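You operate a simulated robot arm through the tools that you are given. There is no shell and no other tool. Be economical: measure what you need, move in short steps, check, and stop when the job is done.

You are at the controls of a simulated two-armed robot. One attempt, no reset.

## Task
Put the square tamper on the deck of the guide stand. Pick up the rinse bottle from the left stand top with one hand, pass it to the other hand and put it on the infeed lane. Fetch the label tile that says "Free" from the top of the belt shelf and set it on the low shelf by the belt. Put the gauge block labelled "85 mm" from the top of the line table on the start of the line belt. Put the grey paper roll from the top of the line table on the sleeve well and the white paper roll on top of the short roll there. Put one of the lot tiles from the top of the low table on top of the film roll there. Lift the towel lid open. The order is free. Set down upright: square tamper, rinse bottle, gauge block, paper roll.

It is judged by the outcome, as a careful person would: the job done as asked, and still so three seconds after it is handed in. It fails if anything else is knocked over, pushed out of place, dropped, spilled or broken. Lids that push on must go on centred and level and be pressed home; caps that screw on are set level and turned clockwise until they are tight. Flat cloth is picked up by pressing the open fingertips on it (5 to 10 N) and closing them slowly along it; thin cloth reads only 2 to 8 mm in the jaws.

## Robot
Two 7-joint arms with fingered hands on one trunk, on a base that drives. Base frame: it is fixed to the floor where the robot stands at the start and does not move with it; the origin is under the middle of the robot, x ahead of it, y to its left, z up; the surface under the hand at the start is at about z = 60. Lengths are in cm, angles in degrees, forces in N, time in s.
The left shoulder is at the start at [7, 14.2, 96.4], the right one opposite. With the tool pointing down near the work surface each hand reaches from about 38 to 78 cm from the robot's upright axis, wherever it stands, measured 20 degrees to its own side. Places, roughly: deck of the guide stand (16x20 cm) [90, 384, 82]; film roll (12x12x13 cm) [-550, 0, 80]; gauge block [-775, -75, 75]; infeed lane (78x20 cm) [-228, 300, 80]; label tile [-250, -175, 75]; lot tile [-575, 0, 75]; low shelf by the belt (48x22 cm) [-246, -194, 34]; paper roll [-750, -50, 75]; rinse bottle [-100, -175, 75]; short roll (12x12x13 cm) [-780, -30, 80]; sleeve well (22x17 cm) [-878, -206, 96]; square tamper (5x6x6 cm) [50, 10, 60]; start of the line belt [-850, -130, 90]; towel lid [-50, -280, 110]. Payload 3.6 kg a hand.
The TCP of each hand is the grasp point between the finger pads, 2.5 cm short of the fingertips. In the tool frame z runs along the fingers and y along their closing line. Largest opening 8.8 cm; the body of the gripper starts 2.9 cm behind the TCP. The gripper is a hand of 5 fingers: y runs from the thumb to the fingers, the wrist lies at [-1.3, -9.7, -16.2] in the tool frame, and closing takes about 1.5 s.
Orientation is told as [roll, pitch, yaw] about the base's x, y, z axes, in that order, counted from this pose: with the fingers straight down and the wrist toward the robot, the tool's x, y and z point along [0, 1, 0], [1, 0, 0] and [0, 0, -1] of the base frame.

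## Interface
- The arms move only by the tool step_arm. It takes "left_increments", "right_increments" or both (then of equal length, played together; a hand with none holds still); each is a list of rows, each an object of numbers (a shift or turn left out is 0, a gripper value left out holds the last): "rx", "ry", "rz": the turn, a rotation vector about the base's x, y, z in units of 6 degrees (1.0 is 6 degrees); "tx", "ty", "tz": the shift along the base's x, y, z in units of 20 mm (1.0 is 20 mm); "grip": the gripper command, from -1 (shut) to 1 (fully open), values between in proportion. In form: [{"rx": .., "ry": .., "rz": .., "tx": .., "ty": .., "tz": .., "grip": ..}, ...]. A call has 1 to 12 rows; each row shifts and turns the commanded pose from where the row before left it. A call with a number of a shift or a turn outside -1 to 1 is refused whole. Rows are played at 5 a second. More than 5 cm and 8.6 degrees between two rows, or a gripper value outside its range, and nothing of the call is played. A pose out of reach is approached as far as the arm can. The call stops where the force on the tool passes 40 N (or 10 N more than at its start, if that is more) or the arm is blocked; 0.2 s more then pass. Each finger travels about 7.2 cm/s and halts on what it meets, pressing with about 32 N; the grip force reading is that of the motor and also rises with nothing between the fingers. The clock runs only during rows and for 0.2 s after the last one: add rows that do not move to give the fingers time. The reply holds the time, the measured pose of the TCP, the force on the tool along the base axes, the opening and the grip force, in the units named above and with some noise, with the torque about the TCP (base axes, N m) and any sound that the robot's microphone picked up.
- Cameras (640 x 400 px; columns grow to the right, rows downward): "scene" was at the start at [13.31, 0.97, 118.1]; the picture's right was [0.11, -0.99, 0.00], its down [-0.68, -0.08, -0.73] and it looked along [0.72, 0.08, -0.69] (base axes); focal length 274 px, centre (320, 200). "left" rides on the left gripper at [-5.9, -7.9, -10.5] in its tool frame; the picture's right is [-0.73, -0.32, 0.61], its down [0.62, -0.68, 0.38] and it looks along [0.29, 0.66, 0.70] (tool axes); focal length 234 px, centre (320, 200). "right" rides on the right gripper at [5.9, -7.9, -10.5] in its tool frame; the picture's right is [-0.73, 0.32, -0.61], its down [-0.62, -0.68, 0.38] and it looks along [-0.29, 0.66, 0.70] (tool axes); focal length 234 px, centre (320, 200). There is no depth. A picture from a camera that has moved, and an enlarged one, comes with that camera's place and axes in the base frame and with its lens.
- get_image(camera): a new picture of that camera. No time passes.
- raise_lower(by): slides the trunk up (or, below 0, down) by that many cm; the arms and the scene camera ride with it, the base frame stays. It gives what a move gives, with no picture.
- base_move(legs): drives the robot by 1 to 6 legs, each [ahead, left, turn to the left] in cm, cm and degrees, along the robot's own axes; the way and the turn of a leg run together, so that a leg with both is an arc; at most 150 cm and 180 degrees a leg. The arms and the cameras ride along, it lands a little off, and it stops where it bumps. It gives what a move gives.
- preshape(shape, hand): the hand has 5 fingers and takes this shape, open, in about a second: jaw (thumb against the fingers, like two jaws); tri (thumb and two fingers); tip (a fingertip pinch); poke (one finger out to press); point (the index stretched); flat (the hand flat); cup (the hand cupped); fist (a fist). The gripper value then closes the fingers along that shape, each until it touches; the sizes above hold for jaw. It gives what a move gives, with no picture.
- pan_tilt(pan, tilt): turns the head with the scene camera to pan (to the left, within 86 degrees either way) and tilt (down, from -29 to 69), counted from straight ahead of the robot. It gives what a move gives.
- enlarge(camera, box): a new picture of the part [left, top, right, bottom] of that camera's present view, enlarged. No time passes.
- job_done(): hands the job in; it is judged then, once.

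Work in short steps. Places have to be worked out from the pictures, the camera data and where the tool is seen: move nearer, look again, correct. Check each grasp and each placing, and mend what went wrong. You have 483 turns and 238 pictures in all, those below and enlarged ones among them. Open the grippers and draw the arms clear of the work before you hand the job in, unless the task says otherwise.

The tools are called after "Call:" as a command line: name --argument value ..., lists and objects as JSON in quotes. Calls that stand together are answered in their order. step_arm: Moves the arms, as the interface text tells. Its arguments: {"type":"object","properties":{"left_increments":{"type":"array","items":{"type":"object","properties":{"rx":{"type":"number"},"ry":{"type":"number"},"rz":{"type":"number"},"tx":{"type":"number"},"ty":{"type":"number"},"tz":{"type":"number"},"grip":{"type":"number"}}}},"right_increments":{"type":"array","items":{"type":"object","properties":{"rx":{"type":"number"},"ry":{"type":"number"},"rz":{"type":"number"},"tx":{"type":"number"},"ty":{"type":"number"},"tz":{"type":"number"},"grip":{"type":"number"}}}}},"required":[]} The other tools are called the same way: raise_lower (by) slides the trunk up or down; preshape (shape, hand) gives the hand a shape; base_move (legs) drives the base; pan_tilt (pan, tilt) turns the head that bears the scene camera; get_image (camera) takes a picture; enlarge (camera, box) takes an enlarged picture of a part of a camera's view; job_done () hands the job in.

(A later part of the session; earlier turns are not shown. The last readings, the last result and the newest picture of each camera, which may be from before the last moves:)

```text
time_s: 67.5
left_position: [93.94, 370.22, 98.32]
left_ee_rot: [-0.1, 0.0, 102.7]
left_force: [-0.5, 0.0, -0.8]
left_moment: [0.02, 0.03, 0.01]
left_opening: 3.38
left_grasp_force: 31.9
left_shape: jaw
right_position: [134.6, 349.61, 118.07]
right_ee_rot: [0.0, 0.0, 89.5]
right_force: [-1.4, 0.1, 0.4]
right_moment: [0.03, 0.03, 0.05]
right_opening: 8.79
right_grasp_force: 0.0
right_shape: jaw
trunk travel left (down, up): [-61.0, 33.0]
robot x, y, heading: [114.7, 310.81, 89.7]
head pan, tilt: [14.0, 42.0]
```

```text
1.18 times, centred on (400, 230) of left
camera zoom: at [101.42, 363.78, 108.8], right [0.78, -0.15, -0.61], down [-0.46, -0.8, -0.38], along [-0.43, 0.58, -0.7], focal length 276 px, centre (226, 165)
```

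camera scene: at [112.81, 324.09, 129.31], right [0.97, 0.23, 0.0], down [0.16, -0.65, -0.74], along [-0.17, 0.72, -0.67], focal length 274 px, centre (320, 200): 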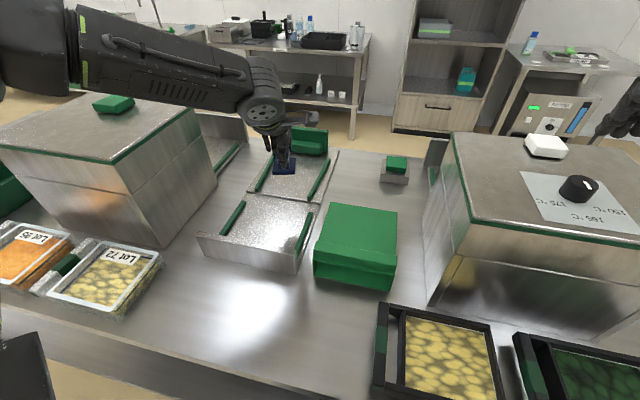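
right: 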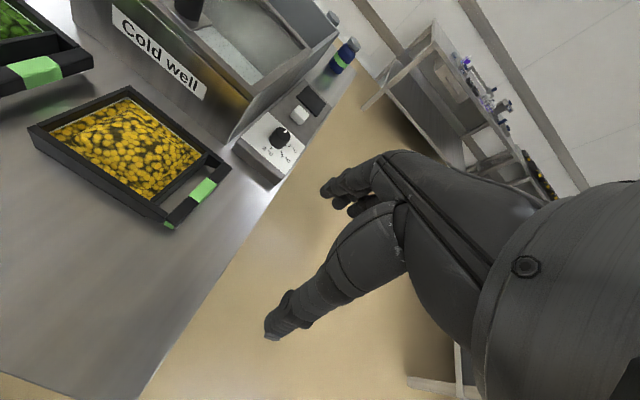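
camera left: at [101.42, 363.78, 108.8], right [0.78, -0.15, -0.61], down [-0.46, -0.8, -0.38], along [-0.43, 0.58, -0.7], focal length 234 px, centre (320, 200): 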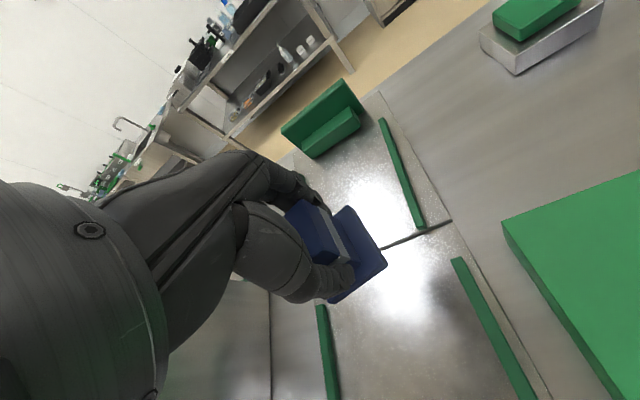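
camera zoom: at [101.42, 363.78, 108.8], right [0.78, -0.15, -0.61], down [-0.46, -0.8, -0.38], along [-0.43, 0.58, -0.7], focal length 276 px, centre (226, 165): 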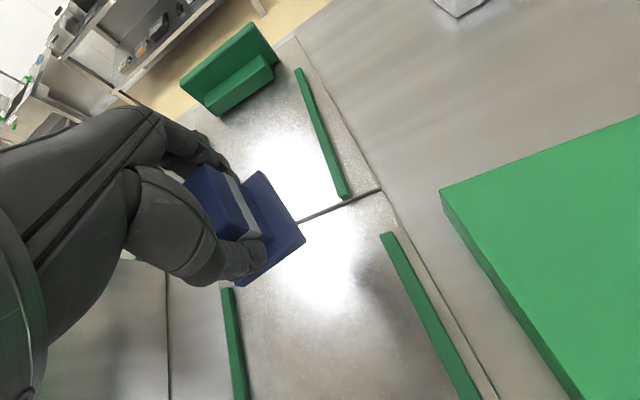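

The rear plate, between the rails with the end stop, matches the deck [90, 384, 82]; the front piece is a ramp. I'll move the base 5 cm closer, then square the hand and bring it over the deck.

Call:
base_move --legs '[[5, 0, 0]]'

Call:
step_arm --left_increments '[{"tx": -0.35, "ty": 0.6, "rz": -0.42}, {"tx": -0.35, "ty": 0.6, "rz": -0.42}, {"tx": -0.35, "ty": 0.6, "rz": -0.42}, {"tx": -0.35, "ty": 0.6, "rz": -0.42}, {"tx": -0.35, "ty": 0.6, "rz": -0.42}, {}]'

Call:
get_image --camera "left"

Call:
get_image --camera "scene"

```text
time_s: 68.4
left_position: [94.14, 375.3, 98.33]
left_ee_rot: [0.0, -0.1, 102.7]
left_force: [-0.3, 0.1, -1.4]
left_moment: [0.0, 0.01, 0.0]
left_opening: 3.38
left_grasp_force: 31.5
left_shape: jaw
right_position: [134.72, 354.57, 118.13]
right_ee_rot: [0.0, -0.1, 89.5]
right_force: [-0.8, 0.2, 0.1]
right_moment: [0.0, 0.0, -0.02]
right_opening: 8.75
right_grasp_force: 0.0
right_shape: jaw
trunk travel left (down, up): [-61.0, 33.0]
robot x, y, heading: [114.31, 316.27, 89.7]
head pan, tilt: [14.0, 42.0]
```

```text
time_s: 69.8
left_position: [90.51, 381.22, 98.36]
left_ee_rot: [0.0, 0.0, 89.9]
left_force: [0.2, -0.2, -0.9]
left_moment: [0.0, -0.01, -0.02]
left_opening: 3.4
left_grasp_force: 32.0
left_shape: jaw
right_position: [134.63, 354.73, 118.0]
right_ee_rot: [0.0, 0.0, 89.6]
right_force: [0.6, 0.1, 0.9]
right_moment: [-0.01, 0.0, 0.03]
right_opening: 8.76
right_grasp_force: 0.0
right_shape: jaw
trunk travel left (down, up): [-61.0, 33.0]
robot x, y, heading: [114.64, 315.87, 89.6]
head pan, tilt: [14.0, 42.0]
```

```text
206 pictures are left
camera left: at [96.41, 373.25, 108.84], right [0.73, -0.32, -0.61], down [-0.62, -0.68, -0.38], along [-0.29, 0.66, -0.7], focal length 234 px, centre (320, 200)
```

left: 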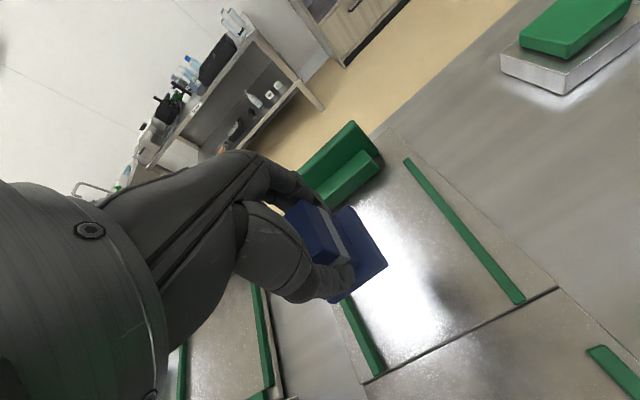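

```text
205 pictures are left
camera scene: at [112.89, 329.1, 129.31], right [0.97, 0.23, 0.0], down [0.16, -0.65, -0.74], along [-0.17, 0.72, -0.67], focal length 274 px, centre (320, 200)
```

scene: 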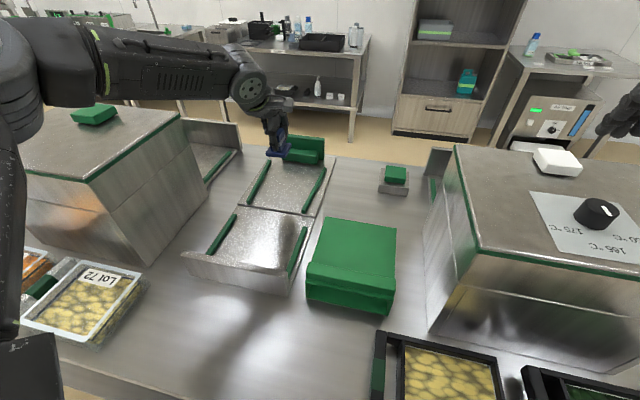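

The deck spans x 82.7–97.7 and y 374–394, which agrees with z 82. I'll centre and lower.

Call:
step_arm --left_increments '[{"ty": 0.6}, {"ty": 0.5, "tz": -0.6}, {"tz": -1}, {"tz": -1}, {"tz": -1}, {"tz": -1}, {}]'

Call:
enlarge --camera "scene" --box '[190, 90, 350, 190]'

```text
time_s: 71.4
left_position: [90.59, 383.36, 89.16]
left_ee_rot: [-0.1, -0.1, 90.0]
left_force: [-1.2, -0.1, -1.6]
left_moment: [0.01, -0.03, 0.01]
left_opening: 3.44
left_grasp_force: 32.1
left_shape: jaw
right_position: [134.74, 354.58, 118.05]
right_ee_rot: [0.0, 0.0, 89.5]
right_force: [-0.4, -0.1, -0.2]
right_moment: [-0.04, 0.02, -0.02]
right_opening: 8.76
right_grasp_force: 0.1
right_shape: jaw
trunk travel left (down, up): [-61.0, 33.0]
robot x, y, heading: [114.69, 315.8, 89.8]
head pan, tilt: [14.0, 42.0]
```

```text
4.00 times, centred on (270, 140) of scene
camera zoom: at [112.88, 329.13, 129.31], right [0.97, 0.23, 0.0], down [0.16, -0.65, -0.74], along [-0.17, 0.72, -0.67], focal length 1097 px, centre (520, 440)
```

zoom: 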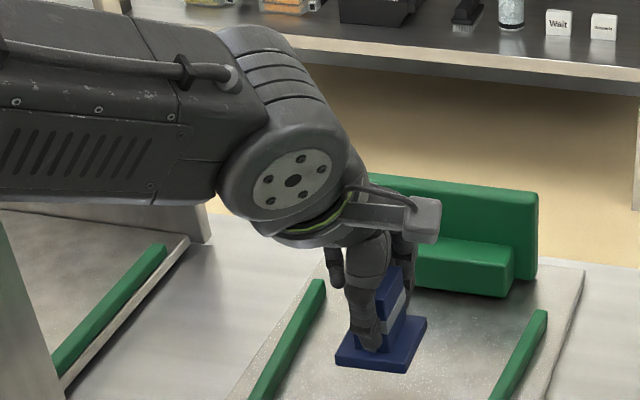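

Close above the deck, and the forearm looks clear. Lowering slowly until contact.

Call:
step_arm --left_increments '[{"tz": -0.5}, {"tz": -0.4}, {"tz": -0.3}, {"tz": -0.2}, {"tz": -0.1}, {}]'

Call:
enlarge --camera "scene" --box '[220, 120, 340, 195]'

```text
time_s: 72.8
left_position: [90.13, 382.43, 86.6]
left_ee_rot: [-0.2, -0.1, 90.1]
left_force: [-0.1, -0.2, -0.1]
left_moment: [0.01, 0.0, 0.02]
left_opening: 3.4
left_grasp_force: 32.4
left_shape: jaw
left hand out of reach, approached as far as the arm can: row 1, 3
right_position: [134.5, 354.75, 118.11]
right_ee_rot: [-0.1, 0.0, 89.5]
right_force: [-0.1, -0.1, -0.2]
right_moment: [0.01, 0.01, 0.02]
right_opening: 8.75
right_grasp_force: 0.0
right_shape: jaw
trunk travel left (down, up): [-61.0, 33.0]
robot x, y, heading: [114.53, 315.64, 89.4]
head pan, tilt: [14.0, 42.0]
```

```text
5.33 times, centred on (280, 158) of scene
camera zoom: at [112.87, 329.15, 129.31], right [0.97, 0.23, 0.0], down [0.16, -0.65, -0.74], along [-0.17, 0.72, -0.67], focal length 1463 px, centre (533, 427)
```

zoom: 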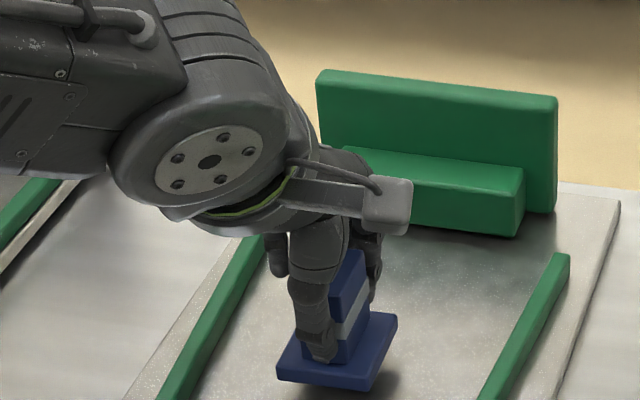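

Arm limit again with a small gap left, so I'll lower the last bit with the trunk.

Call:
raise_lower --by -0.5

Call:
enlarge --camera "scene" --box '[220, 120, 340, 195]'

```text
time_s: 73.3
left_position: [90.1, 382.4, 86.09]
left_ee_rot: [-0.1, 0.0, 90.0]
left_force: [0.1, 0.3, -2.0]
left_moment: [-0.01, -0.01, -0.01]
left_opening: 3.42
left_grasp_force: 31.7
left_shape: jaw
right_position: [134.7, 354.74, 117.63]
right_ee_rot: [0.0, -0.1, 89.5]
right_force: [-0.4, 0.1, 0.0]
right_moment: [-0.01, 0.03, 0.02]
right_opening: 8.77
right_grasp_force: 0.0
right_shape: jaw
trunk travel left (down, up): [-60.5, 33.5]
robot x, y, heading: [114.48, 315.89, 89.5]
head pan, tilt: [14.0, 42.0]
```

```text
5.33 times, centred on (280, 158) of scene
camera zoom: at [112.87, 329.16, 128.8], right [0.97, 0.23, 0.0], down [0.16, -0.65, -0.74], along [-0.17, 0.72, -0.67], focal length 1463 px, centre (533, 427)
```

zoom: 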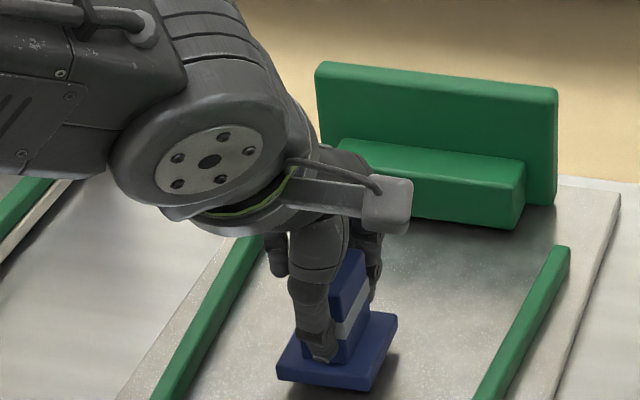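

Still no contact; another 0.7 cm.

Call:
raise_lower --by -0.7

Call:
enlarge --camera "scene" --box '[250, 150, 310, 200]'

```text
time_s: 73.9
left_position: [90.11, 382.4, 85.59]
left_ee_rot: [-0.1, 0.0, 90.1]
left_force: [-0.2, -0.3, -1.3]
left_moment: [-0.01, -0.01, 0.01]
left_opening: 3.39
left_grasp_force: 31.9
left_shape: jaw
right_position: [134.51, 354.75, 116.85]
right_ee_rot: [-0.1, 0.0, 89.5]
right_force: [-0.6, 0.4, 0.0]
right_moment: [0.03, -0.02, 0.02]
right_opening: 8.77
right_grasp_force: 0.0
right_shape: jaw
trunk travel left (down, up): [-59.8, 34.2]
robot x, y, heading: [114.88, 315.95, 89.6]
head pan, tilt: [14.0, 42.0]
```

```text
8.00 times, centred on (280, 175) of scene
camera zoom: at [112.87, 329.14, 128.1], right [0.97, 0.23, 0.0], down [0.16, -0.65, -0.74], along [-0.17, 0.72, -0.67], focal length 2194 px, centre (640, 400)
```

zoom: 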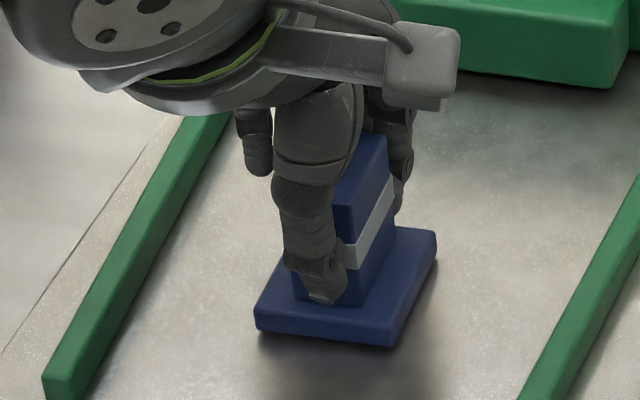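

Call:
raise_lower --by -0.6

Call:
enlarge --camera "scene" --box '[250, 140, 310, 190]'

```text
time_s: 74.5
left_position: [90.18, 382.29, 85.22]
left_ee_rot: [0.0, -0.2, 90.1]
left_force: [-1.0, 1.9, 16.3]
left_moment: [0.16, 0.02, 0.02]
left_opening: 3.49
left_grasp_force: 32.2
left_shape: jaw
right_position: [134.67, 354.41, 116.44]
right_ee_rot: [0.0, -0.2, 89.6]
right_force: [0.7, 1.0, -1.1]
right_moment: [-0.01, 0.0, 0.0]
right_opening: 8.76
right_grasp_force: 0.1
right_shape: jaw
trunk travel left (down, up): [-59.2, 34.8]
robot x, y, heading: [114.58, 316.04, 89.5]
head pan, tilt: [14.0, 42.0]
```

```text
8.00 times, centred on (280, 165) of scene
camera zoom: at [112.93, 328.9, 127.56], right [0.97, 0.23, 0.0], down [0.16, -0.65, -0.74], along [-0.17, 0.72, -0.67], focal length 2194 px, centre (640, 480)
```

zoom: 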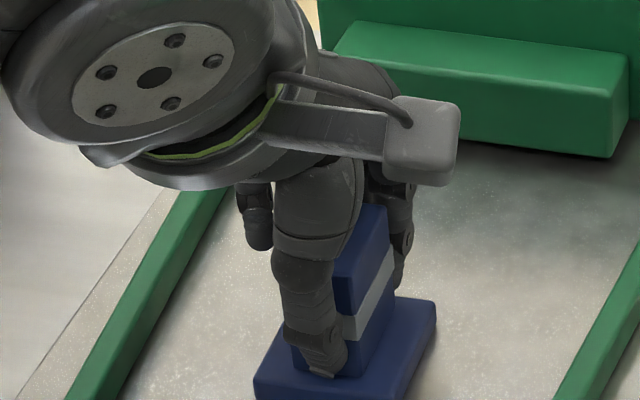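

Contact at 16 N. I'll ease off slightly and then open.

Call:
raise_lower --by 0.3

Call:
step_arm --left_increments '[{"grip": -0.4}, {"grip": 0}, {"grip": 0.3}, {"grip": 0.7}, {"grip": 1}, {"grip": 1}, {"grip": 1}, {"grip": 1}]'

Call:
raise_lower --by 12

Call:
enlarge --camera "scene" --box '[200, 120, 360, 220]'

```text
time_s: 75.0
left_position: [90.19, 382.41, 85.21]
left_ee_rot: [0.1, -0.2, 90.0]
left_force: [-0.2, 2.5, 9.6]
left_moment: [0.18, 0.05, 0.02]
left_opening: 3.49
left_grasp_force: 32.2
left_shape: jaw
right_position: [134.72, 354.55, 116.69]
right_ee_rot: [-0.1, 0.0, 89.4]
right_force: [-0.7, -0.4, -1.0]
right_moment: [0.03, 0.01, -0.03]
right_opening: 8.8
right_grasp_force: 0.0
right_shape: jaw
trunk travel left (down, up): [-59.5, 34.5]
robot x, y, heading: [114.77, 315.5, 89.6]
head pan, tilt: [14.0, 42.0]
```

```text
time_s: 76.8
left_position: [90.15, 382.43, 85.12]
left_ee_rot: [-0.1, -0.1, 90.1]
left_force: [-0.3, 0.5, 0.3]
left_moment: [-0.05, 0.01, 0.03]
left_opening: 8.74
left_grasp_force: 0.2
left_shape: jaw
right_position: [134.67, 354.73, 116.67]
right_ee_rot: [-0.1, 0.0, 89.5]
right_force: [0.0, 0.6, -0.4]
right_moment: [0.02, 0.0, -0.02]
right_opening: 8.76
right_grasp_force: 0.2
right_shape: jaw
trunk travel left (down, up): [-59.5, 34.5]
robot x, y, heading: [114.93, 315.93, 89.7]
head pan, tilt: [14.0, 42.0]
```

```text
time_s: 78.3
left_position: [90.17, 382.41, 97.04]
left_ee_rot: [-0.1, 0.0, 90.1]
left_force: [0.5, -0.9, 0.3]
left_moment: [-0.02, 0.02, 0.01]
left_opening: 8.74
left_grasp_force: 0.0
left_shape: jaw
right_position: [134.69, 354.64, 128.57]
right_ee_rot: [0.0, -0.1, 89.5]
right_force: [-0.2, 0.8, -0.2]
right_moment: [-0.03, 0.0, 0.01]
right_opening: 8.73
right_grasp_force: 0.1
right_shape: jaw
trunk travel left (down, up): [-71.5, 22.5]
robot x, y, heading: [114.34, 316.21, 89.6]
head pan, tilt: [14.0, 42.0]
```

```text
4.00 times, centred on (280, 170) of scene
camera zoom: at [112.87, 329.15, 139.8], right [0.97, 0.23, 0.0], down [0.16, -0.65, -0.74], along [-0.17, 0.72, -0.67], focal length 1097 px, centre (480, 320)
```

zoom: 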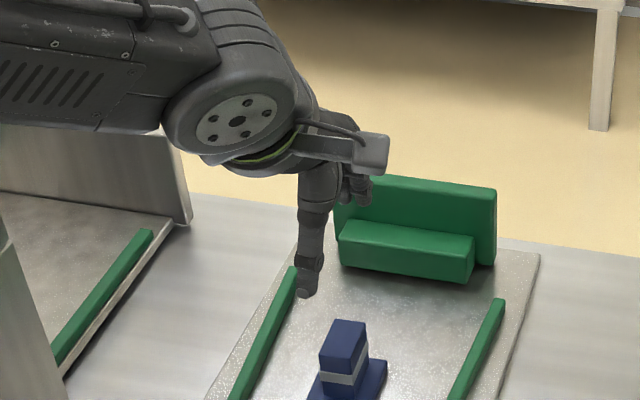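

The tamper stands upright on the deck. I'm backing out and heading toward the left stand, stopping to look around on the way.

Call:
base_move --legs '[[-65, 0, 0], [0, 0, 90], [150, 0, 0], [0, 0, 75]]'

Call:
pan_tilt --pan 0 --tilt 12

Call:
get_image --camera "scene"

Call:
pan_tilt --pan -75 --tilt 15

Call:
get_image --camera "scene"

```text
time_s: 96.0
left_position: [-26.37, 179.62, 97.12]
left_ee_rot: [-0.1, 0.0, -102.2]
left_force: [1.4, 0.6, 0.7]
left_moment: [-0.01, 0.07, 0.02]
left_opening: 8.74
left_grasp_force: 0.0
left_shape: jaw
right_position: [-63.89, 216.08, 128.51]
right_ee_rot: [0.0, 0.0, -102.9]
right_force: [-0.6, 0.6, -0.4]
right_moment: [-0.02, -0.02, -0.07]
right_opening: 8.77
right_grasp_force: 0.1
right_shape: jaw
trunk travel left (down, up): [-71.5, 22.5]
robot x, y, heading: [-36.15, 249.78, -102.9]
head pan, tilt: [14.0, 42.0]
```

```text
time_s: 97.0
left_position: [-26.19, 179.54, 97.13]
left_ee_rot: [-0.1, 0.0, -102.1]
left_force: [0.3, 0.4, 0.0]
left_moment: [0.06, -0.02, 0.0]
left_opening: 8.75
left_grasp_force: 0.1
left_shape: jaw
right_position: [-63.96, 216.2, 128.66]
right_ee_rot: [-0.1, -0.1, -102.7]
right_force: [0.7, -0.5, 0.5]
right_moment: [-0.01, -0.02, -0.04]
right_opening: 8.76
right_grasp_force: 0.1
right_shape: jaw
trunk travel left (down, up): [-71.5, 22.5]
robot x, y, heading: [-35.76, 249.85, -102.7]
head pan, tilt: [0.0, 12.0]
```

```text
198 pictures are left
camera scene: at [-39.27, 235.8, 144.54], right [-0.98, 0.22, 0.0], down [0.05, 0.2, -0.98], along [-0.22, -0.95, -0.21], focal length 274 px, centre (320, 200)
```

scene: 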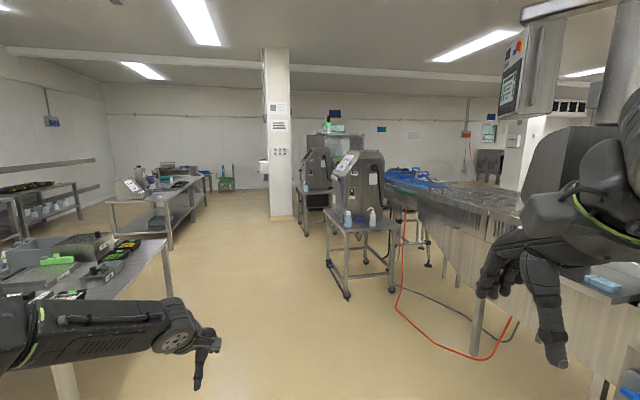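

```text
time_s: 98.5
left_position: [-26.27, 179.64, 97.14]
left_ee_rot: [-0.1, 0.0, -102.2]
left_force: [0.2, -0.6, 0.2]
left_moment: [-0.03, 0.02, 0.0]
left_opening: 8.77
left_grasp_force: 0.1
left_shape: jaw
right_position: [-63.95, 216.09, 128.53]
right_ee_rot: [0.1, 0.0, -102.7]
right_force: [-0.1, -0.5, -0.8]
right_moment: [0.03, -0.01, 0.02]
right_opening: 8.76
right_grasp_force: 0.0
right_shape: jaw
trunk travel left (down, up): [-71.5, 22.5]
robot x, y, heading: [-36.41, 250.17, -102.7]
head pan, tilt: [-75.0, 15.0]
```

```text
197 pictures are left
camera scene: at [-46.54, 244.53, 144.06], right [-0.04, 1.0, 0.0], down [0.26, 0.01, -0.97], along [-0.97, -0.04, -0.26], focal length 274 px, centre (320, 200)
```

scene: 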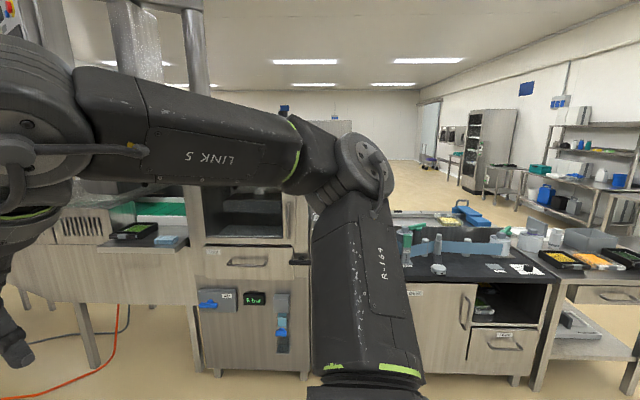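

Infeed lane should be near pixel (410,222), partly hidden by the right arm. I'll enlarge that region while here, and the stand ahead too.

Call:
enlarge --camera "scene" --box '[380, 190, 560, 300]'

Call:
pan_tilt --pan 0 --tilt 12

Call:
enlarge --camera "scene" --box '[260, 110, 440, 310]'

```text
3.56 times, centred on (470, 245) of scene
camera zoom: at [-46.54, 244.53, 144.06], right [-0.04, 1.0, 0.0], down [0.26, 0.01, -0.97], along [-0.97, -0.04, -0.26], focal length 975 px, centre (-213, 40)
```

zoom: 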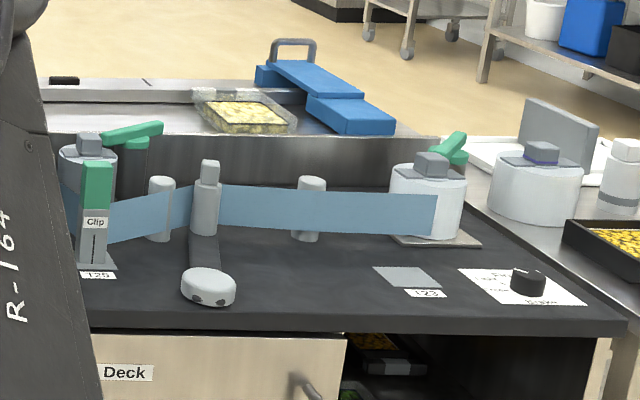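

```text
time_s: 99.9
left_position: [-26.33, 179.64, 97.16]
left_ee_rot: [-0.1, 0.1, -102.2]
left_force: [0.4, 0.9, -0.5]
left_moment: [-0.01, -0.03, 0.0]
left_opening: 8.75
left_grasp_force: 0.1
left_shape: jaw
right_position: [-63.76, 216.2, 128.54]
right_ee_rot: [0.0, 0.0, -102.6]
right_force: [0.1, -0.1, -0.6]
right_moment: [0.0, -0.02, 0.0]
right_opening: 8.78
right_grasp_force: 0.1
right_shape: jaw
trunk travel left (down, up): [-71.5, 22.5]
robot x, y, heading: [-36.29, 249.81, -102.8]
head pan, tilt: [0.0, 12.0]
```

```text
2.00 times, centred on (350, 210) of scene
camera zoom: at [-39.28, 235.8, 144.55], right [-0.97, 0.22, 0.0], down [0.05, 0.2, -0.98], along [-0.22, -0.95, -0.21], focal length 548 px, centre (260, 180)
```

zoom: 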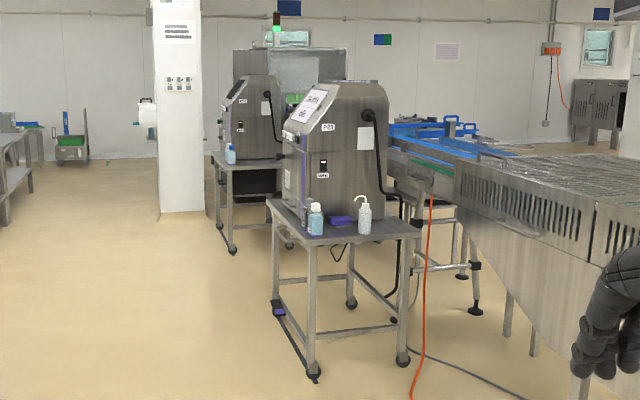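

The left stand at (-100,-175) is the farther machine stand, with a light-blue bottle on it; the towel dispenser hangs on the pillar. I'll drive down the aisle to y of about -60.

Call:
base_move --legs '[[0, 0, 12.8], [150, 0, 0], [150, 0, 0]]'

Call:
pan_tilt --pan -15 --tilt 25

Call:
get_image --camera "scene"

```text
time_s: 115.2
left_position: [-5.79, -115.35, 97.24]
left_ee_rot: [-0.2, 0.0, -87.5]
left_force: [1.1, 0.8, 0.2]
left_moment: [0.01, -0.02, -0.03]
left_opening: 8.78
left_grasp_force: 0.0
left_shape: jaw
right_position: [-51.54, -89.54, 128.65]
right_ee_rot: [0.1, -0.1, -88.1]
right_force: [0.1, 0.3, 0.5]
right_moment: [0.0, 0.01, 0.01]
right_opening: 8.77
right_grasp_force: 0.1
right_shape: jaw
trunk travel left (down, up): [-71.5, 22.5]
robot x, y, heading: [-33.03, -49.82, -88.3]
head pan, tilt: [0.0, 12.0]
```

```text
time_s: 116.0
left_position: [-5.81, -115.3, 97.21]
left_ee_rot: [-0.1, -0.1, -87.5]
left_force: [0.9, -0.8, -0.3]
left_moment: [0.01, 0.0, -0.02]
left_opening: 8.75
left_grasp_force: 0.0
left_shape: jaw
right_position: [-51.48, -89.5, 128.61]
right_ee_rot: [0.1, 0.0, -88.0]
right_force: [-1.0, -0.3, 0.8]
right_moment: [0.03, 0.03, -0.03]
right_opening: 8.79
right_grasp_force: 0.1
right_shape: jaw
trunk travel left (down, up): [-71.5, 22.5]
robot x, y, heading: [-33.22, -50.07, -88.1]
head pan, tilt: [-15.0, 25.0]
```

```text
194 pictures are left
camera scene: at [-35.08, -63.9, 142.44], right [-0.97, 0.23, 0.0], down [0.1, 0.41, -0.91], along [-0.2, -0.88, -0.42], focal length 274 px, centre (320, 200)
```

scene: 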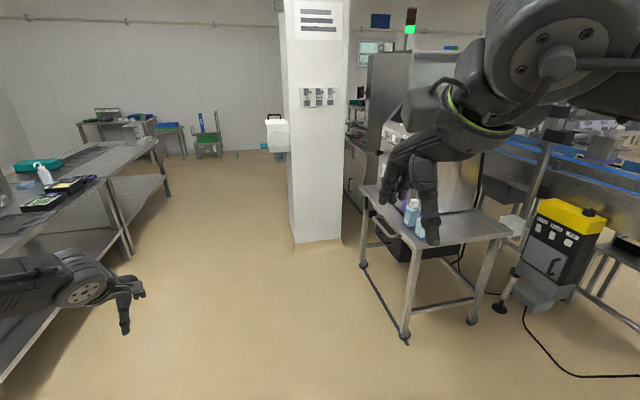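

The stand top spans x -142 to -93, y -217 to -147, and the bottle is near [-104, -167]. I'll lower the trunk and drive so the right hand faces the bottle.

Call:
raise_lower --by -14

Call:
base_move --legs '[[53, -47, -1.8]]'

Call:
pan_tilt --pan -15 --tilt 40

Call:
get_image --camera "scene"

Call:
get_image --camera "right"

```text
time_s: 117.6
left_position: [-5.89, -115.18, 83.16]
left_ee_rot: [-0.1, 0.0, -87.5]
left_force: [0.3, -0.7, -1.0]
left_moment: [-0.01, 0.02, -0.03]
left_opening: 8.74
left_grasp_force: 0.2
left_shape: jaw
right_position: [-51.62, -89.39, 114.67]
right_ee_rot: [0.0, 0.1, -88.0]
right_force: [-0.6, -0.6, -0.1]
right_moment: [0.01, 0.03, -0.01]
right_opening: 8.81
right_grasp_force: 0.0
right_shape: jaw
trunk travel left (down, up): [-57.5, 36.5]
robot x, y, heading: [-33.46, -49.73, -88.2]
head pan, tilt: [-15.0, 25.0]
```

```text
time_s: 121.4
left_position: [-53.0, -169.35, 83.14]
left_ee_rot: [-0.1, 0.1, -89.5]
left_force: [-0.3, -0.5, -0.1]
left_moment: [0.0, 0.0, -0.01]
left_opening: 8.75
left_grasp_force: 0.1
left_shape: jaw
right_position: [-97.75, -142.01, 114.52]
right_ee_rot: [0.0, 0.0, -90.1]
right_force: [-0.1, -0.4, -0.3]
right_moment: [0.01, 0.0, -0.01]
right_opening: 8.78
right_grasp_force: 0.1
right_shape: jaw
trunk travel left (down, up): [-57.5, 36.5]
robot x, y, heading: [-77.99, -103.11, -90.1]
head pan, tilt: [-15.0, 25.0]
```

```text
time_s: 122.2
left_position: [-53.02, -169.4, 83.12]
left_ee_rot: [-0.1, 0.0, -89.5]
left_force: [0.1, -1.5, 0.6]
left_moment: [-0.02, -0.03, 0.01]
left_opening: 8.77
left_grasp_force: 0.1
left_shape: jaw
right_position: [-97.71, -142.08, 114.74]
right_ee_rot: [0.0, 0.1, -90.0]
right_force: [-1.2, -0.4, -0.1]
right_moment: [0.01, -0.01, 0.0]
right_opening: 8.79
right_grasp_force: 0.1
right_shape: jaw
trunk travel left (down, up): [-57.5, 36.5]
robot x, y, heading: [-78.14, -103.13, -89.9]
head pan, tilt: [-15.0, 40.0]
```

```text
193 pictures are left
camera scene: at [-80.23, -116.4, 126.11], right [-0.97, 0.26, 0.0], down [0.17, 0.62, -0.77], along [-0.2, -0.74, -0.64], focal length 274 px, centre (320, 200)
```

scene: 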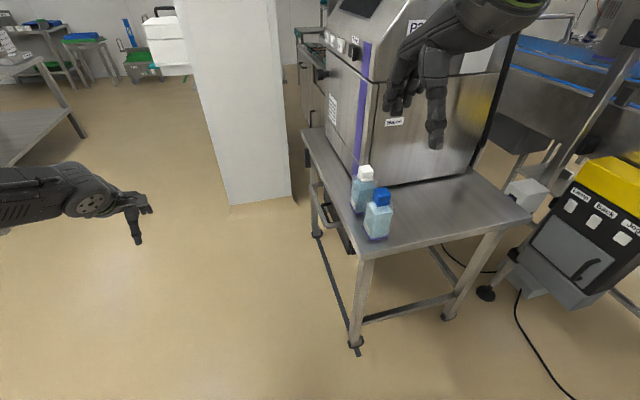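

```text
192 pictures are left
camera right: at [-92.0, -134.2, 125.09], right [-0.73, -0.32, 0.61], down [-0.62, 0.68, -0.38], along [-0.29, -0.66, -0.7], focal length 234 px, centre (320, 200)
```

right: 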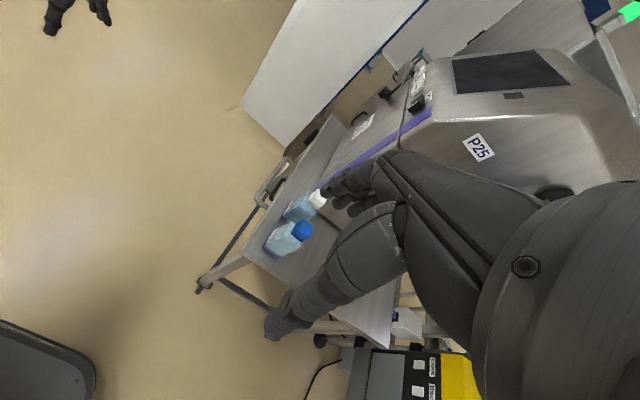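

There are two bottles on the stand, one white cap and one blue cap. I'll zoom in to read the labels.

Call:
enlarge --camera "scene" --box '[330, 150, 420, 250]'

Call:
enlarge --camera "right" --box '[250, 180, 340, 260]'

```text
4.00 times, centred on (375, 200) of scene
camera zoom: at [-80.23, -116.4, 126.11], right [-0.97, 0.26, 0.0], down [0.17, 0.62, -0.77], along [-0.2, -0.74, -0.64], focal length 1097 px, centre (100, 200)
```

zoom: 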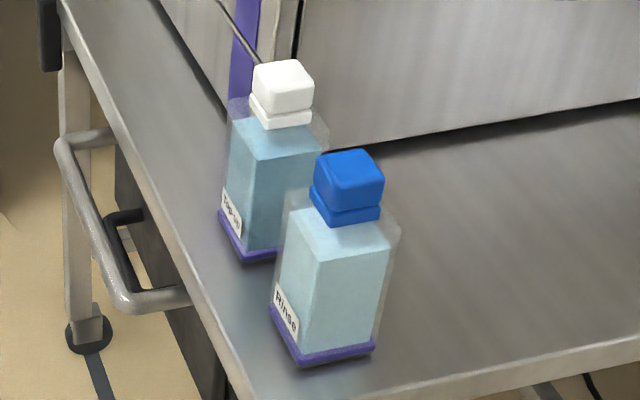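

```text
5.00 times, centred on (295, 220) of right
camera zoom: at [-92.0, -134.2, 125.09], right [-0.73, -0.32, 0.61], down [-0.62, 0.68, -0.38], along [-0.29, -0.66, -0.7], focal length 1171 px, centre (445, 100)
```

zoom: 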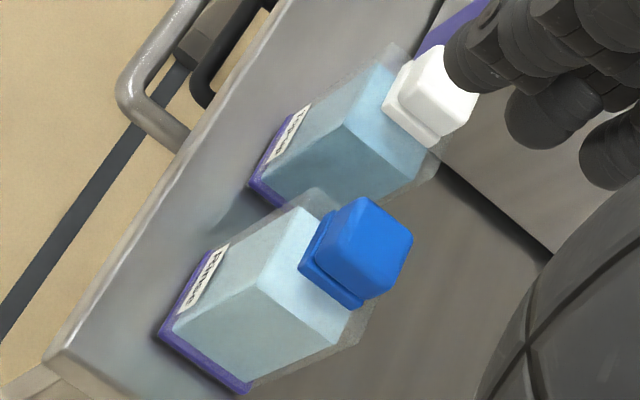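

The blue-capped bottle is the "Rinse" one, at about [-106.8, -160], roughly 5.2 cm square and 13 cm tall. Before planning the hand-over I want to see the shape of the open hand.

Call:
enlarge --camera "scene" --box '[370, 20, 480, 160]'

Call:
enlarge --camera "scene" --box '[50, 150, 170, 260]'

```text
2.86 times, centred on (425, 90) of scene
camera zoom: at [-80.23, -116.4, 126.11], right [-0.97, 0.26, 0.0], down [0.17, 0.62, -0.77], along [-0.2, -0.74, -0.64], focal length 784 px, centre (20, 514)
```

zoom: 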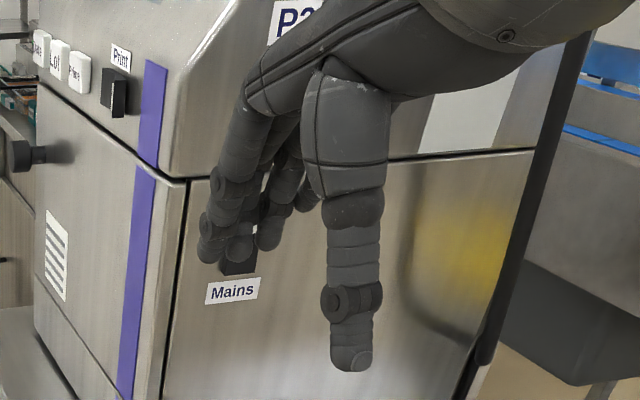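

```text
3.64 times, centred on (110, 205) of scene
camera zoom: at [-80.23, -116.4, 126.11], right [-0.97, 0.26, 0.0], down [0.17, 0.62, -0.77], along [-0.2, -0.74, -0.64], focal length 997 px, centre (1084, 182)
```

zoom: 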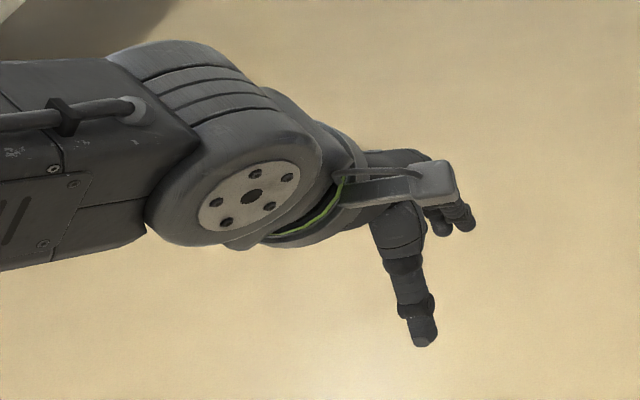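

Hand-over plan: the left hand grips the body horizontally from the stand's open +x side, then the right hand takes the cap from above and later places it from above. First I'll move the left hand up and back, and shift the base to centre on the bottle.

Call:
step_arm --left_increments '[{"ty": 0.9, "tz": 0.9}, {"ty": 0.9, "tz": 0.9}, {"ty": 0.9, "tz": 0.9}, {"ty": 0.9, "tz": 0.9}, {"ty": 0.9, "tz": 0.9}, {"ty": 0.9, "tz": 0.9}, {"ty": 0.9, "tz": 0.9}, {"ty": 0.9, "tz": 0.9}, {}]'

Call:
base_move --legs '[[0, -28, 0]]'

Call:
step_arm --left_increments '[{"ry": 1}, {"ry": 1}, {"ry": 1}, {"ry": 1}, {"ry": 1}, {"ry": 1}, {"ry": 1}, {"ry": 1}, {"ry": 1}, {"ry": 1}, {"ry": 1}, {"ry": 1}]'

Call:
get_image --camera "scene"

```text
time_s: 124.2
left_position: [-53.05, -155.04, 97.61]
left_ee_rot: [-0.1, 0.0, -89.4]
left_force: [-0.1, -0.7, -0.5]
left_moment: [-0.02, 0.02, 0.02]
left_opening: 8.77
left_grasp_force: 0.0
left_shape: jaw
right_position: [-97.92, -142.14, 114.52]
right_ee_rot: [0.0, 0.0, -90.0]
right_force: [0.2, 1.0, -0.1]
right_moment: [0.0, 0.01, 0.02]
right_opening: 8.77
right_grasp_force: 0.0
right_shape: jaw
trunk travel left (down, up): [-57.5, 36.5]
robot x, y, heading: [-78.14, -103.11, -90.1]
head pan, tilt: [-15.0, 40.0]
```

```text
time_s: 126.2
left_position: [-81.22, -155.01, 97.5]
left_ee_rot: [-0.1, 0.0, -89.4]
left_force: [0.4, 0.5, -0.6]
left_moment: [-0.01, 0.0, 0.02]
left_opening: 8.77
left_grasp_force: 0.1
left_shape: jaw
right_position: [-126.01, -141.99, 114.67]
right_ee_rot: [0.0, -0.1, -90.1]
right_force: [-0.3, 0.5, -0.3]
right_moment: [-0.02, -0.03, -0.03]
right_opening: 8.75
right_grasp_force: 0.0
right_shape: jaw
trunk travel left (down, up): [-57.5, 36.5]
robot x, y, heading: [-106.6, -103.33, -90.3]
head pan, tilt: [-15.0, 40.0]
```

```text
time_s: 128.8
left_position: [-81.17, -154.81, 97.65]
left_ee_rot: [-72.0, 0.7, -89.7]
left_force: [0.3, 0.3, 0.8]
left_moment: [-0.01, 0.01, 0.01]
left_opening: 8.77
left_grasp_force: 0.1
left_shape: jaw
right_position: [-125.82, -141.95, 114.69]
right_ee_rot: [0.0, 0.0, -90.1]
right_force: [0.1, 0.1, 0.2]
right_moment: [-0.02, 0.01, -0.01]
right_opening: 8.79
right_grasp_force: 0.1
right_shape: jaw
trunk travel left (down, up): [-57.5, 36.5]
robot x, y, heading: [-105.95, -102.99, -89.9]
head pan, tilt: [-15.0, 40.0]
```

```text
187 pictures are left
camera scene: at [-108.28, -116.32, 126.11], right [-0.97, 0.26, 0.0], down [0.17, 0.62, -0.77], along [-0.2, -0.74, -0.64], focal length 274 px, centre (320, 200)
```

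scene: 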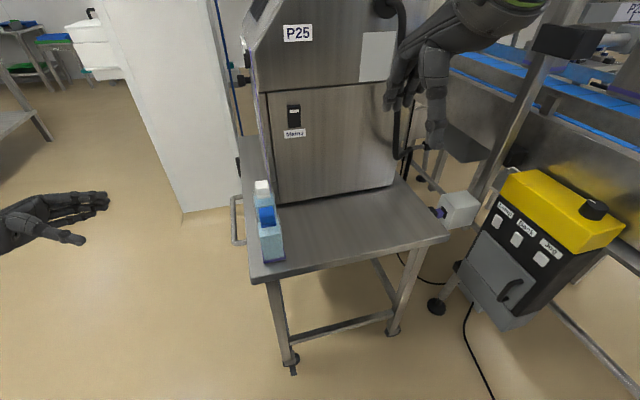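

The left hand now points toward the bottle and is close to horizontal. I'll zoom to see the finger layout and get the bottle position from this viewpoint.

Call:
enlarge --camera "scene" --box '[0, 150, 320, 290]'

Call:
get_image --camera "left"

Call:
enlarge --camera "scene" --box '[230, 160, 310, 280]'

```text
2.00 times, centred on (160, 220) of scene
camera zoom: at [-108.28, -116.32, 126.11], right [-0.97, 0.26, 0.0], down [0.17, 0.62, -0.77], along [-0.2, -0.74, -0.64], focal length 548 px, centre (640, 160)
```

zoom: 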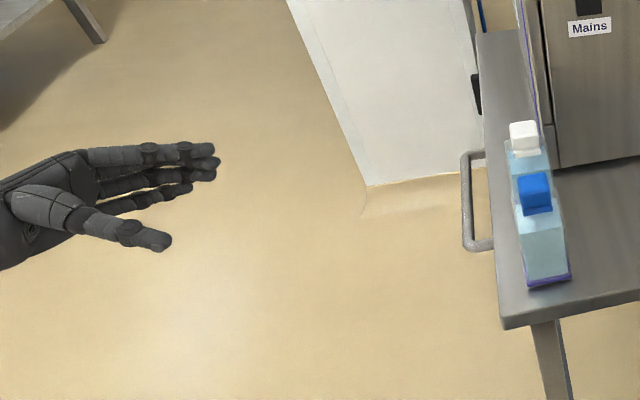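

```text
185 pictures are left
camera left: at [-73.04, -147.01, 106.58], right [-0.8, 0.31, 0.5], down [-0.17, 0.69, -0.71], along [-0.57, -0.66, -0.5], focal length 234 px, centre (320, 200)
```

left: 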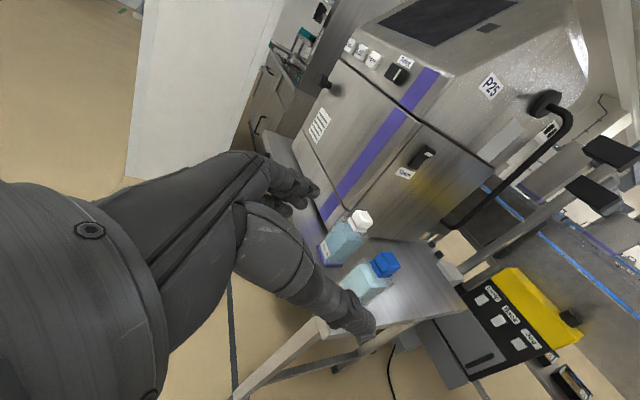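

```text
3.33 times, centred on (270, 220) of scene
camera zoom: at [-108.28, -116.32, 126.11], right [-0.97, 0.26, 0.0], down [0.17, 0.62, -0.77], along [-0.2, -0.74, -0.64], focal length 914 px, centre (487, 133)
```

zoom: 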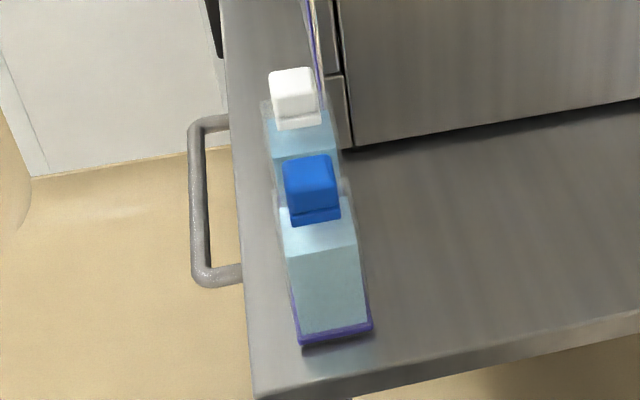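

The stand edge is at x about -102.5 and the bottle is centred near [-107.3, -159.7], so the wrist will overhang the edge. I'll level the hand further, narrow the opening slightly and come level with the bottle, still well to its side.

Call:
step_arm --left_increments '[{"ry": 0.75, "tx": -0.5, "ty": -0.26, "tz": -1, "grip": 0.75}, {"ry": 0.75, "tx": -0.5, "ty": -0.26, "tz": -1}, {"tx": -0.5, "ty": -0.26, "tz": -1}, {"tx": -0.5, "ty": -0.26, "tz": -1}, {"tx": -0.5, "ty": -0.26, "tz": -1}, {"tx": -0.5, "ty": -0.26, "tz": -1}, {"tx": -0.5, "ty": -0.26, "tz": -1}, {"tx": -0.5, "ty": -0.26, "tz": -1}, {"tx": -0.5, "ty": -0.26, "tz": -0.85}, {}, {}]'

Call:
get_image --camera "left"

Call:
enlarge --camera "scene" --box '[100, 150, 320, 290]'

```text
time_s: 131.2
left_position: [-89.14, -145.59, 98.28]
left_ee_rot: [-80.8, 0.7, -89.8]
left_force: [0.4, -0.7, 0.1]
left_moment: [-0.02, -0.02, 0.02]
left_opening: 7.69
left_grasp_force: 0.0
left_shape: jaw
left hand out of reach, approached as far as the arm can: row 1, 2, 3, 4, 5, 6, 7, 8, 9
right_position: [-126.03, -142.0, 114.59]
right_ee_rot: [-0.1, 0.1, -90.1]
right_force: [-0.8, 0.1, 0.0]
right_moment: [0.01, 0.04, -0.04]
right_opening: 8.78
right_grasp_force: 0.1
right_shape: jaw
trunk travel left (down, up): [-57.5, 36.5]
robot x, y, heading: [-106.38, -103.13, -90.3]
head pan, tilt: [-15.0, 40.0]
```

```text
183 pictures are left
camera left: at [-79.79, -137.79, 105.95], right [-0.72, 0.31, 0.62], down [-0.28, 0.69, -0.67], along [-0.64, -0.65, -0.41], focal length 234 px, centre (320, 200)
```

left: 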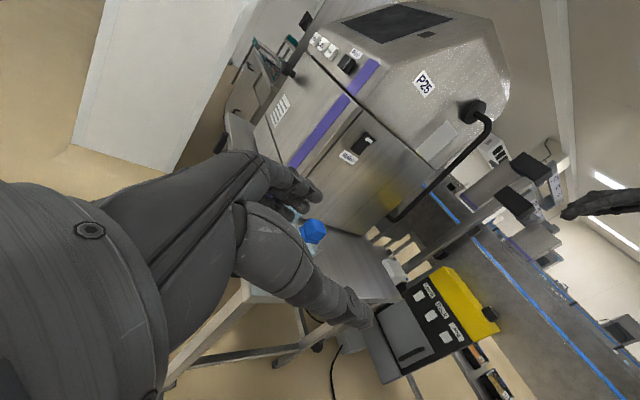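

```text
2.86 times, centred on (210, 220) of scene
camera zoom: at [-108.32, -116.32, 126.1], right [-0.97, 0.26, 0.0], down [0.17, 0.62, -0.77], along [-0.2, -0.74, -0.64], focal length 784 px, centre (634, 143)
```

zoom: 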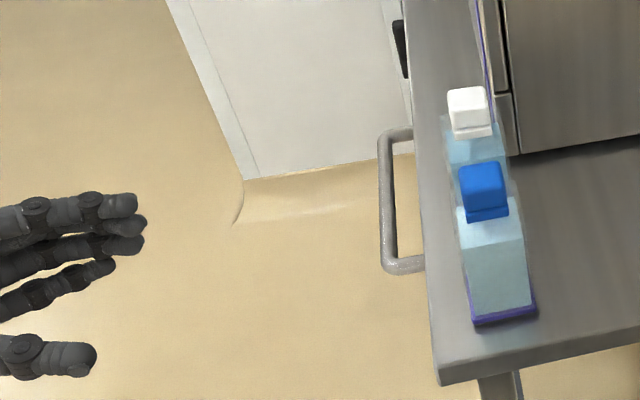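

The shoulder is too high for this pose, so I'll lower the trunk 18 cm, which brings the hand level with the bottle, still clear to the side.

Call:
raise_lower --by -18

Call:
step_arm --left_increments '[{"ty": -0.7}, {"ty": -0.7}, {"ty": -0.7}, {"ty": -0.7}, {"ty": -0.7}, {"ty": -0.7}, {"ty": -0.7}, {"ty": -0.7}, {"ty": -0.7}, {"ty": -0.6}, {}]'

Call:
get_image --camera "scene"

Call:
get_image --camera "left"

```text
time_s: 133.2
left_position: [-89.19, -145.5, 80.37]
left_ee_rot: [-80.7, 0.7, -89.7]
left_force: [-0.2, -0.5, -0.4]
left_moment: [0.03, 0.01, 0.02]
left_opening: 7.7
left_grasp_force: 0.0
left_shape: jaw
right_position: [-125.96, -141.96, 96.56]
right_ee_rot: [0.0, 0.0, -90.2]
right_force: [0.5, -0.7, -0.1]
right_moment: [-0.01, -0.02, 0.01]
right_opening: 8.78
right_grasp_force: 0.0
right_shape: jaw
trunk travel left (down, up): [-39.5, 54.5]
robot x, y, heading: [-106.44, -103.08, -90.1]
head pan, tilt: [-15.0, 40.0]
```

```text
time_s: 135.6
left_position: [-89.05, -155.27, 86.2]
left_ee_rot: [-80.2, 0.8, -89.5]
left_force: [0.3, 0.3, 0.4]
left_moment: [-0.01, -0.01, -0.03]
left_opening: 7.71
left_grasp_force: 0.0
left_shape: jaw
left hand out of reach, approached as far as the arm can: row 1, 2, 3, 4, 5, 6, 7, 8, 9, 10
right_position: [-125.89, -141.99, 96.62]
right_ee_rot: [0.0, 0.1, -90.1]
right_force: [0.2, 0.9, -0.1]
right_moment: [-0.02, 0.01, -0.01]
right_opening: 8.75
right_grasp_force: 0.1
right_shape: jaw
trunk travel left (down, up): [-39.5, 54.5]
robot x, y, heading: [-106.37, -103.1, -90.0]
head pan, tilt: [-15.0, 40.0]
```

```text
181 pictures are left
camera scene: at [-108.32, -116.32, 108.11], right [-0.97, 0.26, 0.0], down [0.17, 0.62, -0.77], along [-0.2, -0.74, -0.64], focal length 274 px, centre (320, 200)
```

scene: 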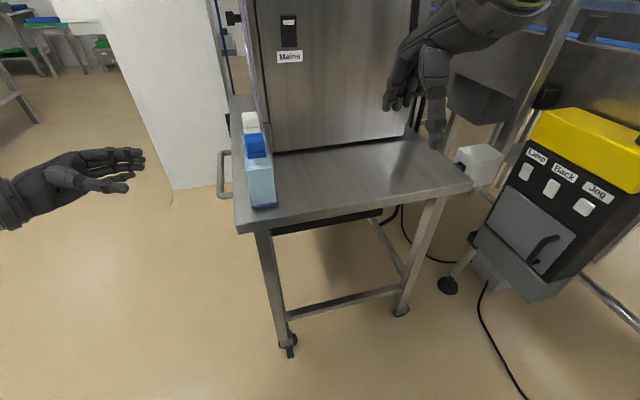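

```text
180 pictures are left
camera left: at [-79.76, -147.47, 93.99], right [-0.72, 0.31, 0.62], down [-0.28, 0.69, -0.67], along [-0.63, -0.66, -0.41], focal length 234 px, centre (320, 200)
```

left: 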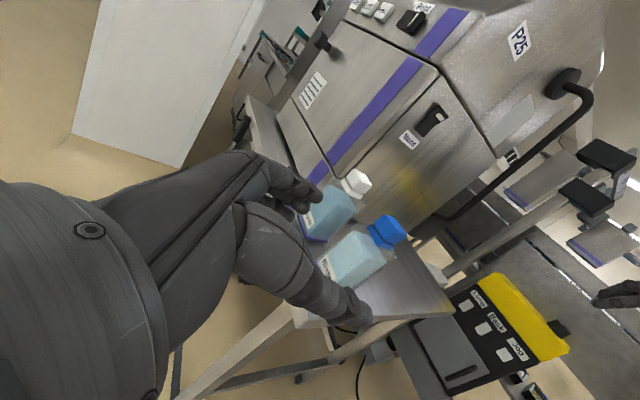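

The pose works best near shoulder height, so I'll lower the trunk another 6.5 cm to bring the hand level with the bottle body.

Call:
raise_lower --by -8

Call:
step_arm --left_increments '[{"ty": -0.5, "tz": 0.4}, {"ty": -0.5, "tz": 0.4}, {"ty": -0.5}, {"ty": -0.5}, {}]'

```text
time_s: 136.7
left_position: [-89.07, -155.15, 78.37]
left_ee_rot: [-80.3, 0.9, -89.4]
left_force: [0.2, 0.8, -1.0]
left_moment: [0.02, 0.02, 0.0]
left_opening: 7.72
left_grasp_force: 0.1
left_shape: jaw
right_position: [-125.83, -141.93, 88.62]
right_ee_rot: [0.0, -0.1, -90.2]
right_force: [0.4, -0.2, -0.2]
right_moment: [-0.04, 0.02, 0.04]
right_opening: 8.75
right_grasp_force: 0.0
right_shape: jaw
trunk travel left (down, up): [-31.5, 62.5]
robot x, y, heading: [-106.06, -103.14, -90.2]
head pan, tilt: [-15.0, 40.0]
```

```text
time_s: 137.9
left_position: [-89.2, -158.8, 80.41]
left_ee_rot: [-80.0, 1.2, -89.5]
left_force: [-0.1, -0.7, -0.8]
left_moment: [-0.01, -0.02, 0.01]
left_opening: 7.72
left_grasp_force: 0.1
left_shape: jaw
left hand out of reach, approached as far as the arm can: row 4
right_position: [-125.95, -141.84, 88.66]
right_ee_rot: [0.0, -0.1, -90.1]
right_force: [0.0, -0.3, -0.3]
right_moment: [0.0, 0.0, -0.01]
right_opening: 8.77
right_grasp_force: 0.1
right_shape: jaw
trunk travel left (down, up): [-31.5, 62.5]
robot x, y, heading: [-106.09, -102.97, -90.2]
head pan, tilt: [-15.0, 40.0]
```

Height and y are nearly right. I'll use the base for the final approach, checking the alignment first.

Call:
enlarge --camera "left" --box '[240, 140, 480, 340]'

Call:
enlarge --camera "scene" --box '[80, 100, 300, 240]'

```text
2.00 times, centred on (360, 240) of left
camera zoom: at [-79.94, -151.02, 88.25], right [-0.73, 0.3, 0.62], down [-0.28, 0.69, -0.67], along [-0.63, -0.66, -0.42], focal length 468 px, centre (240, 120)
```

zoom: 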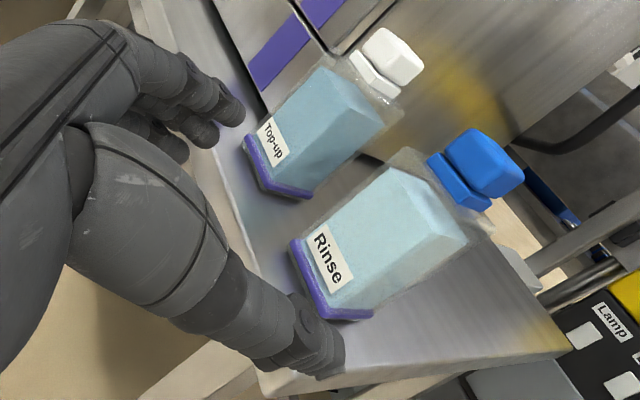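

```text
2.86 times, centred on (190, 170) of scene
camera zoom: at [-108.32, -116.32, 100.1], right [-0.97, 0.26, 0.0], down [0.17, 0.62, -0.77], along [-0.2, -0.74, -0.64], focal length 784 px, centre (691, 286)
```

zoom: 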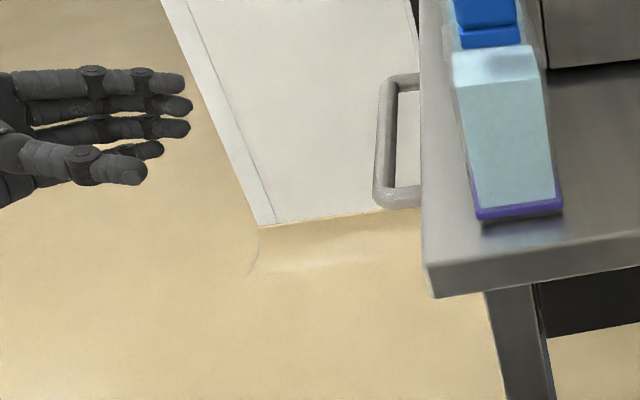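

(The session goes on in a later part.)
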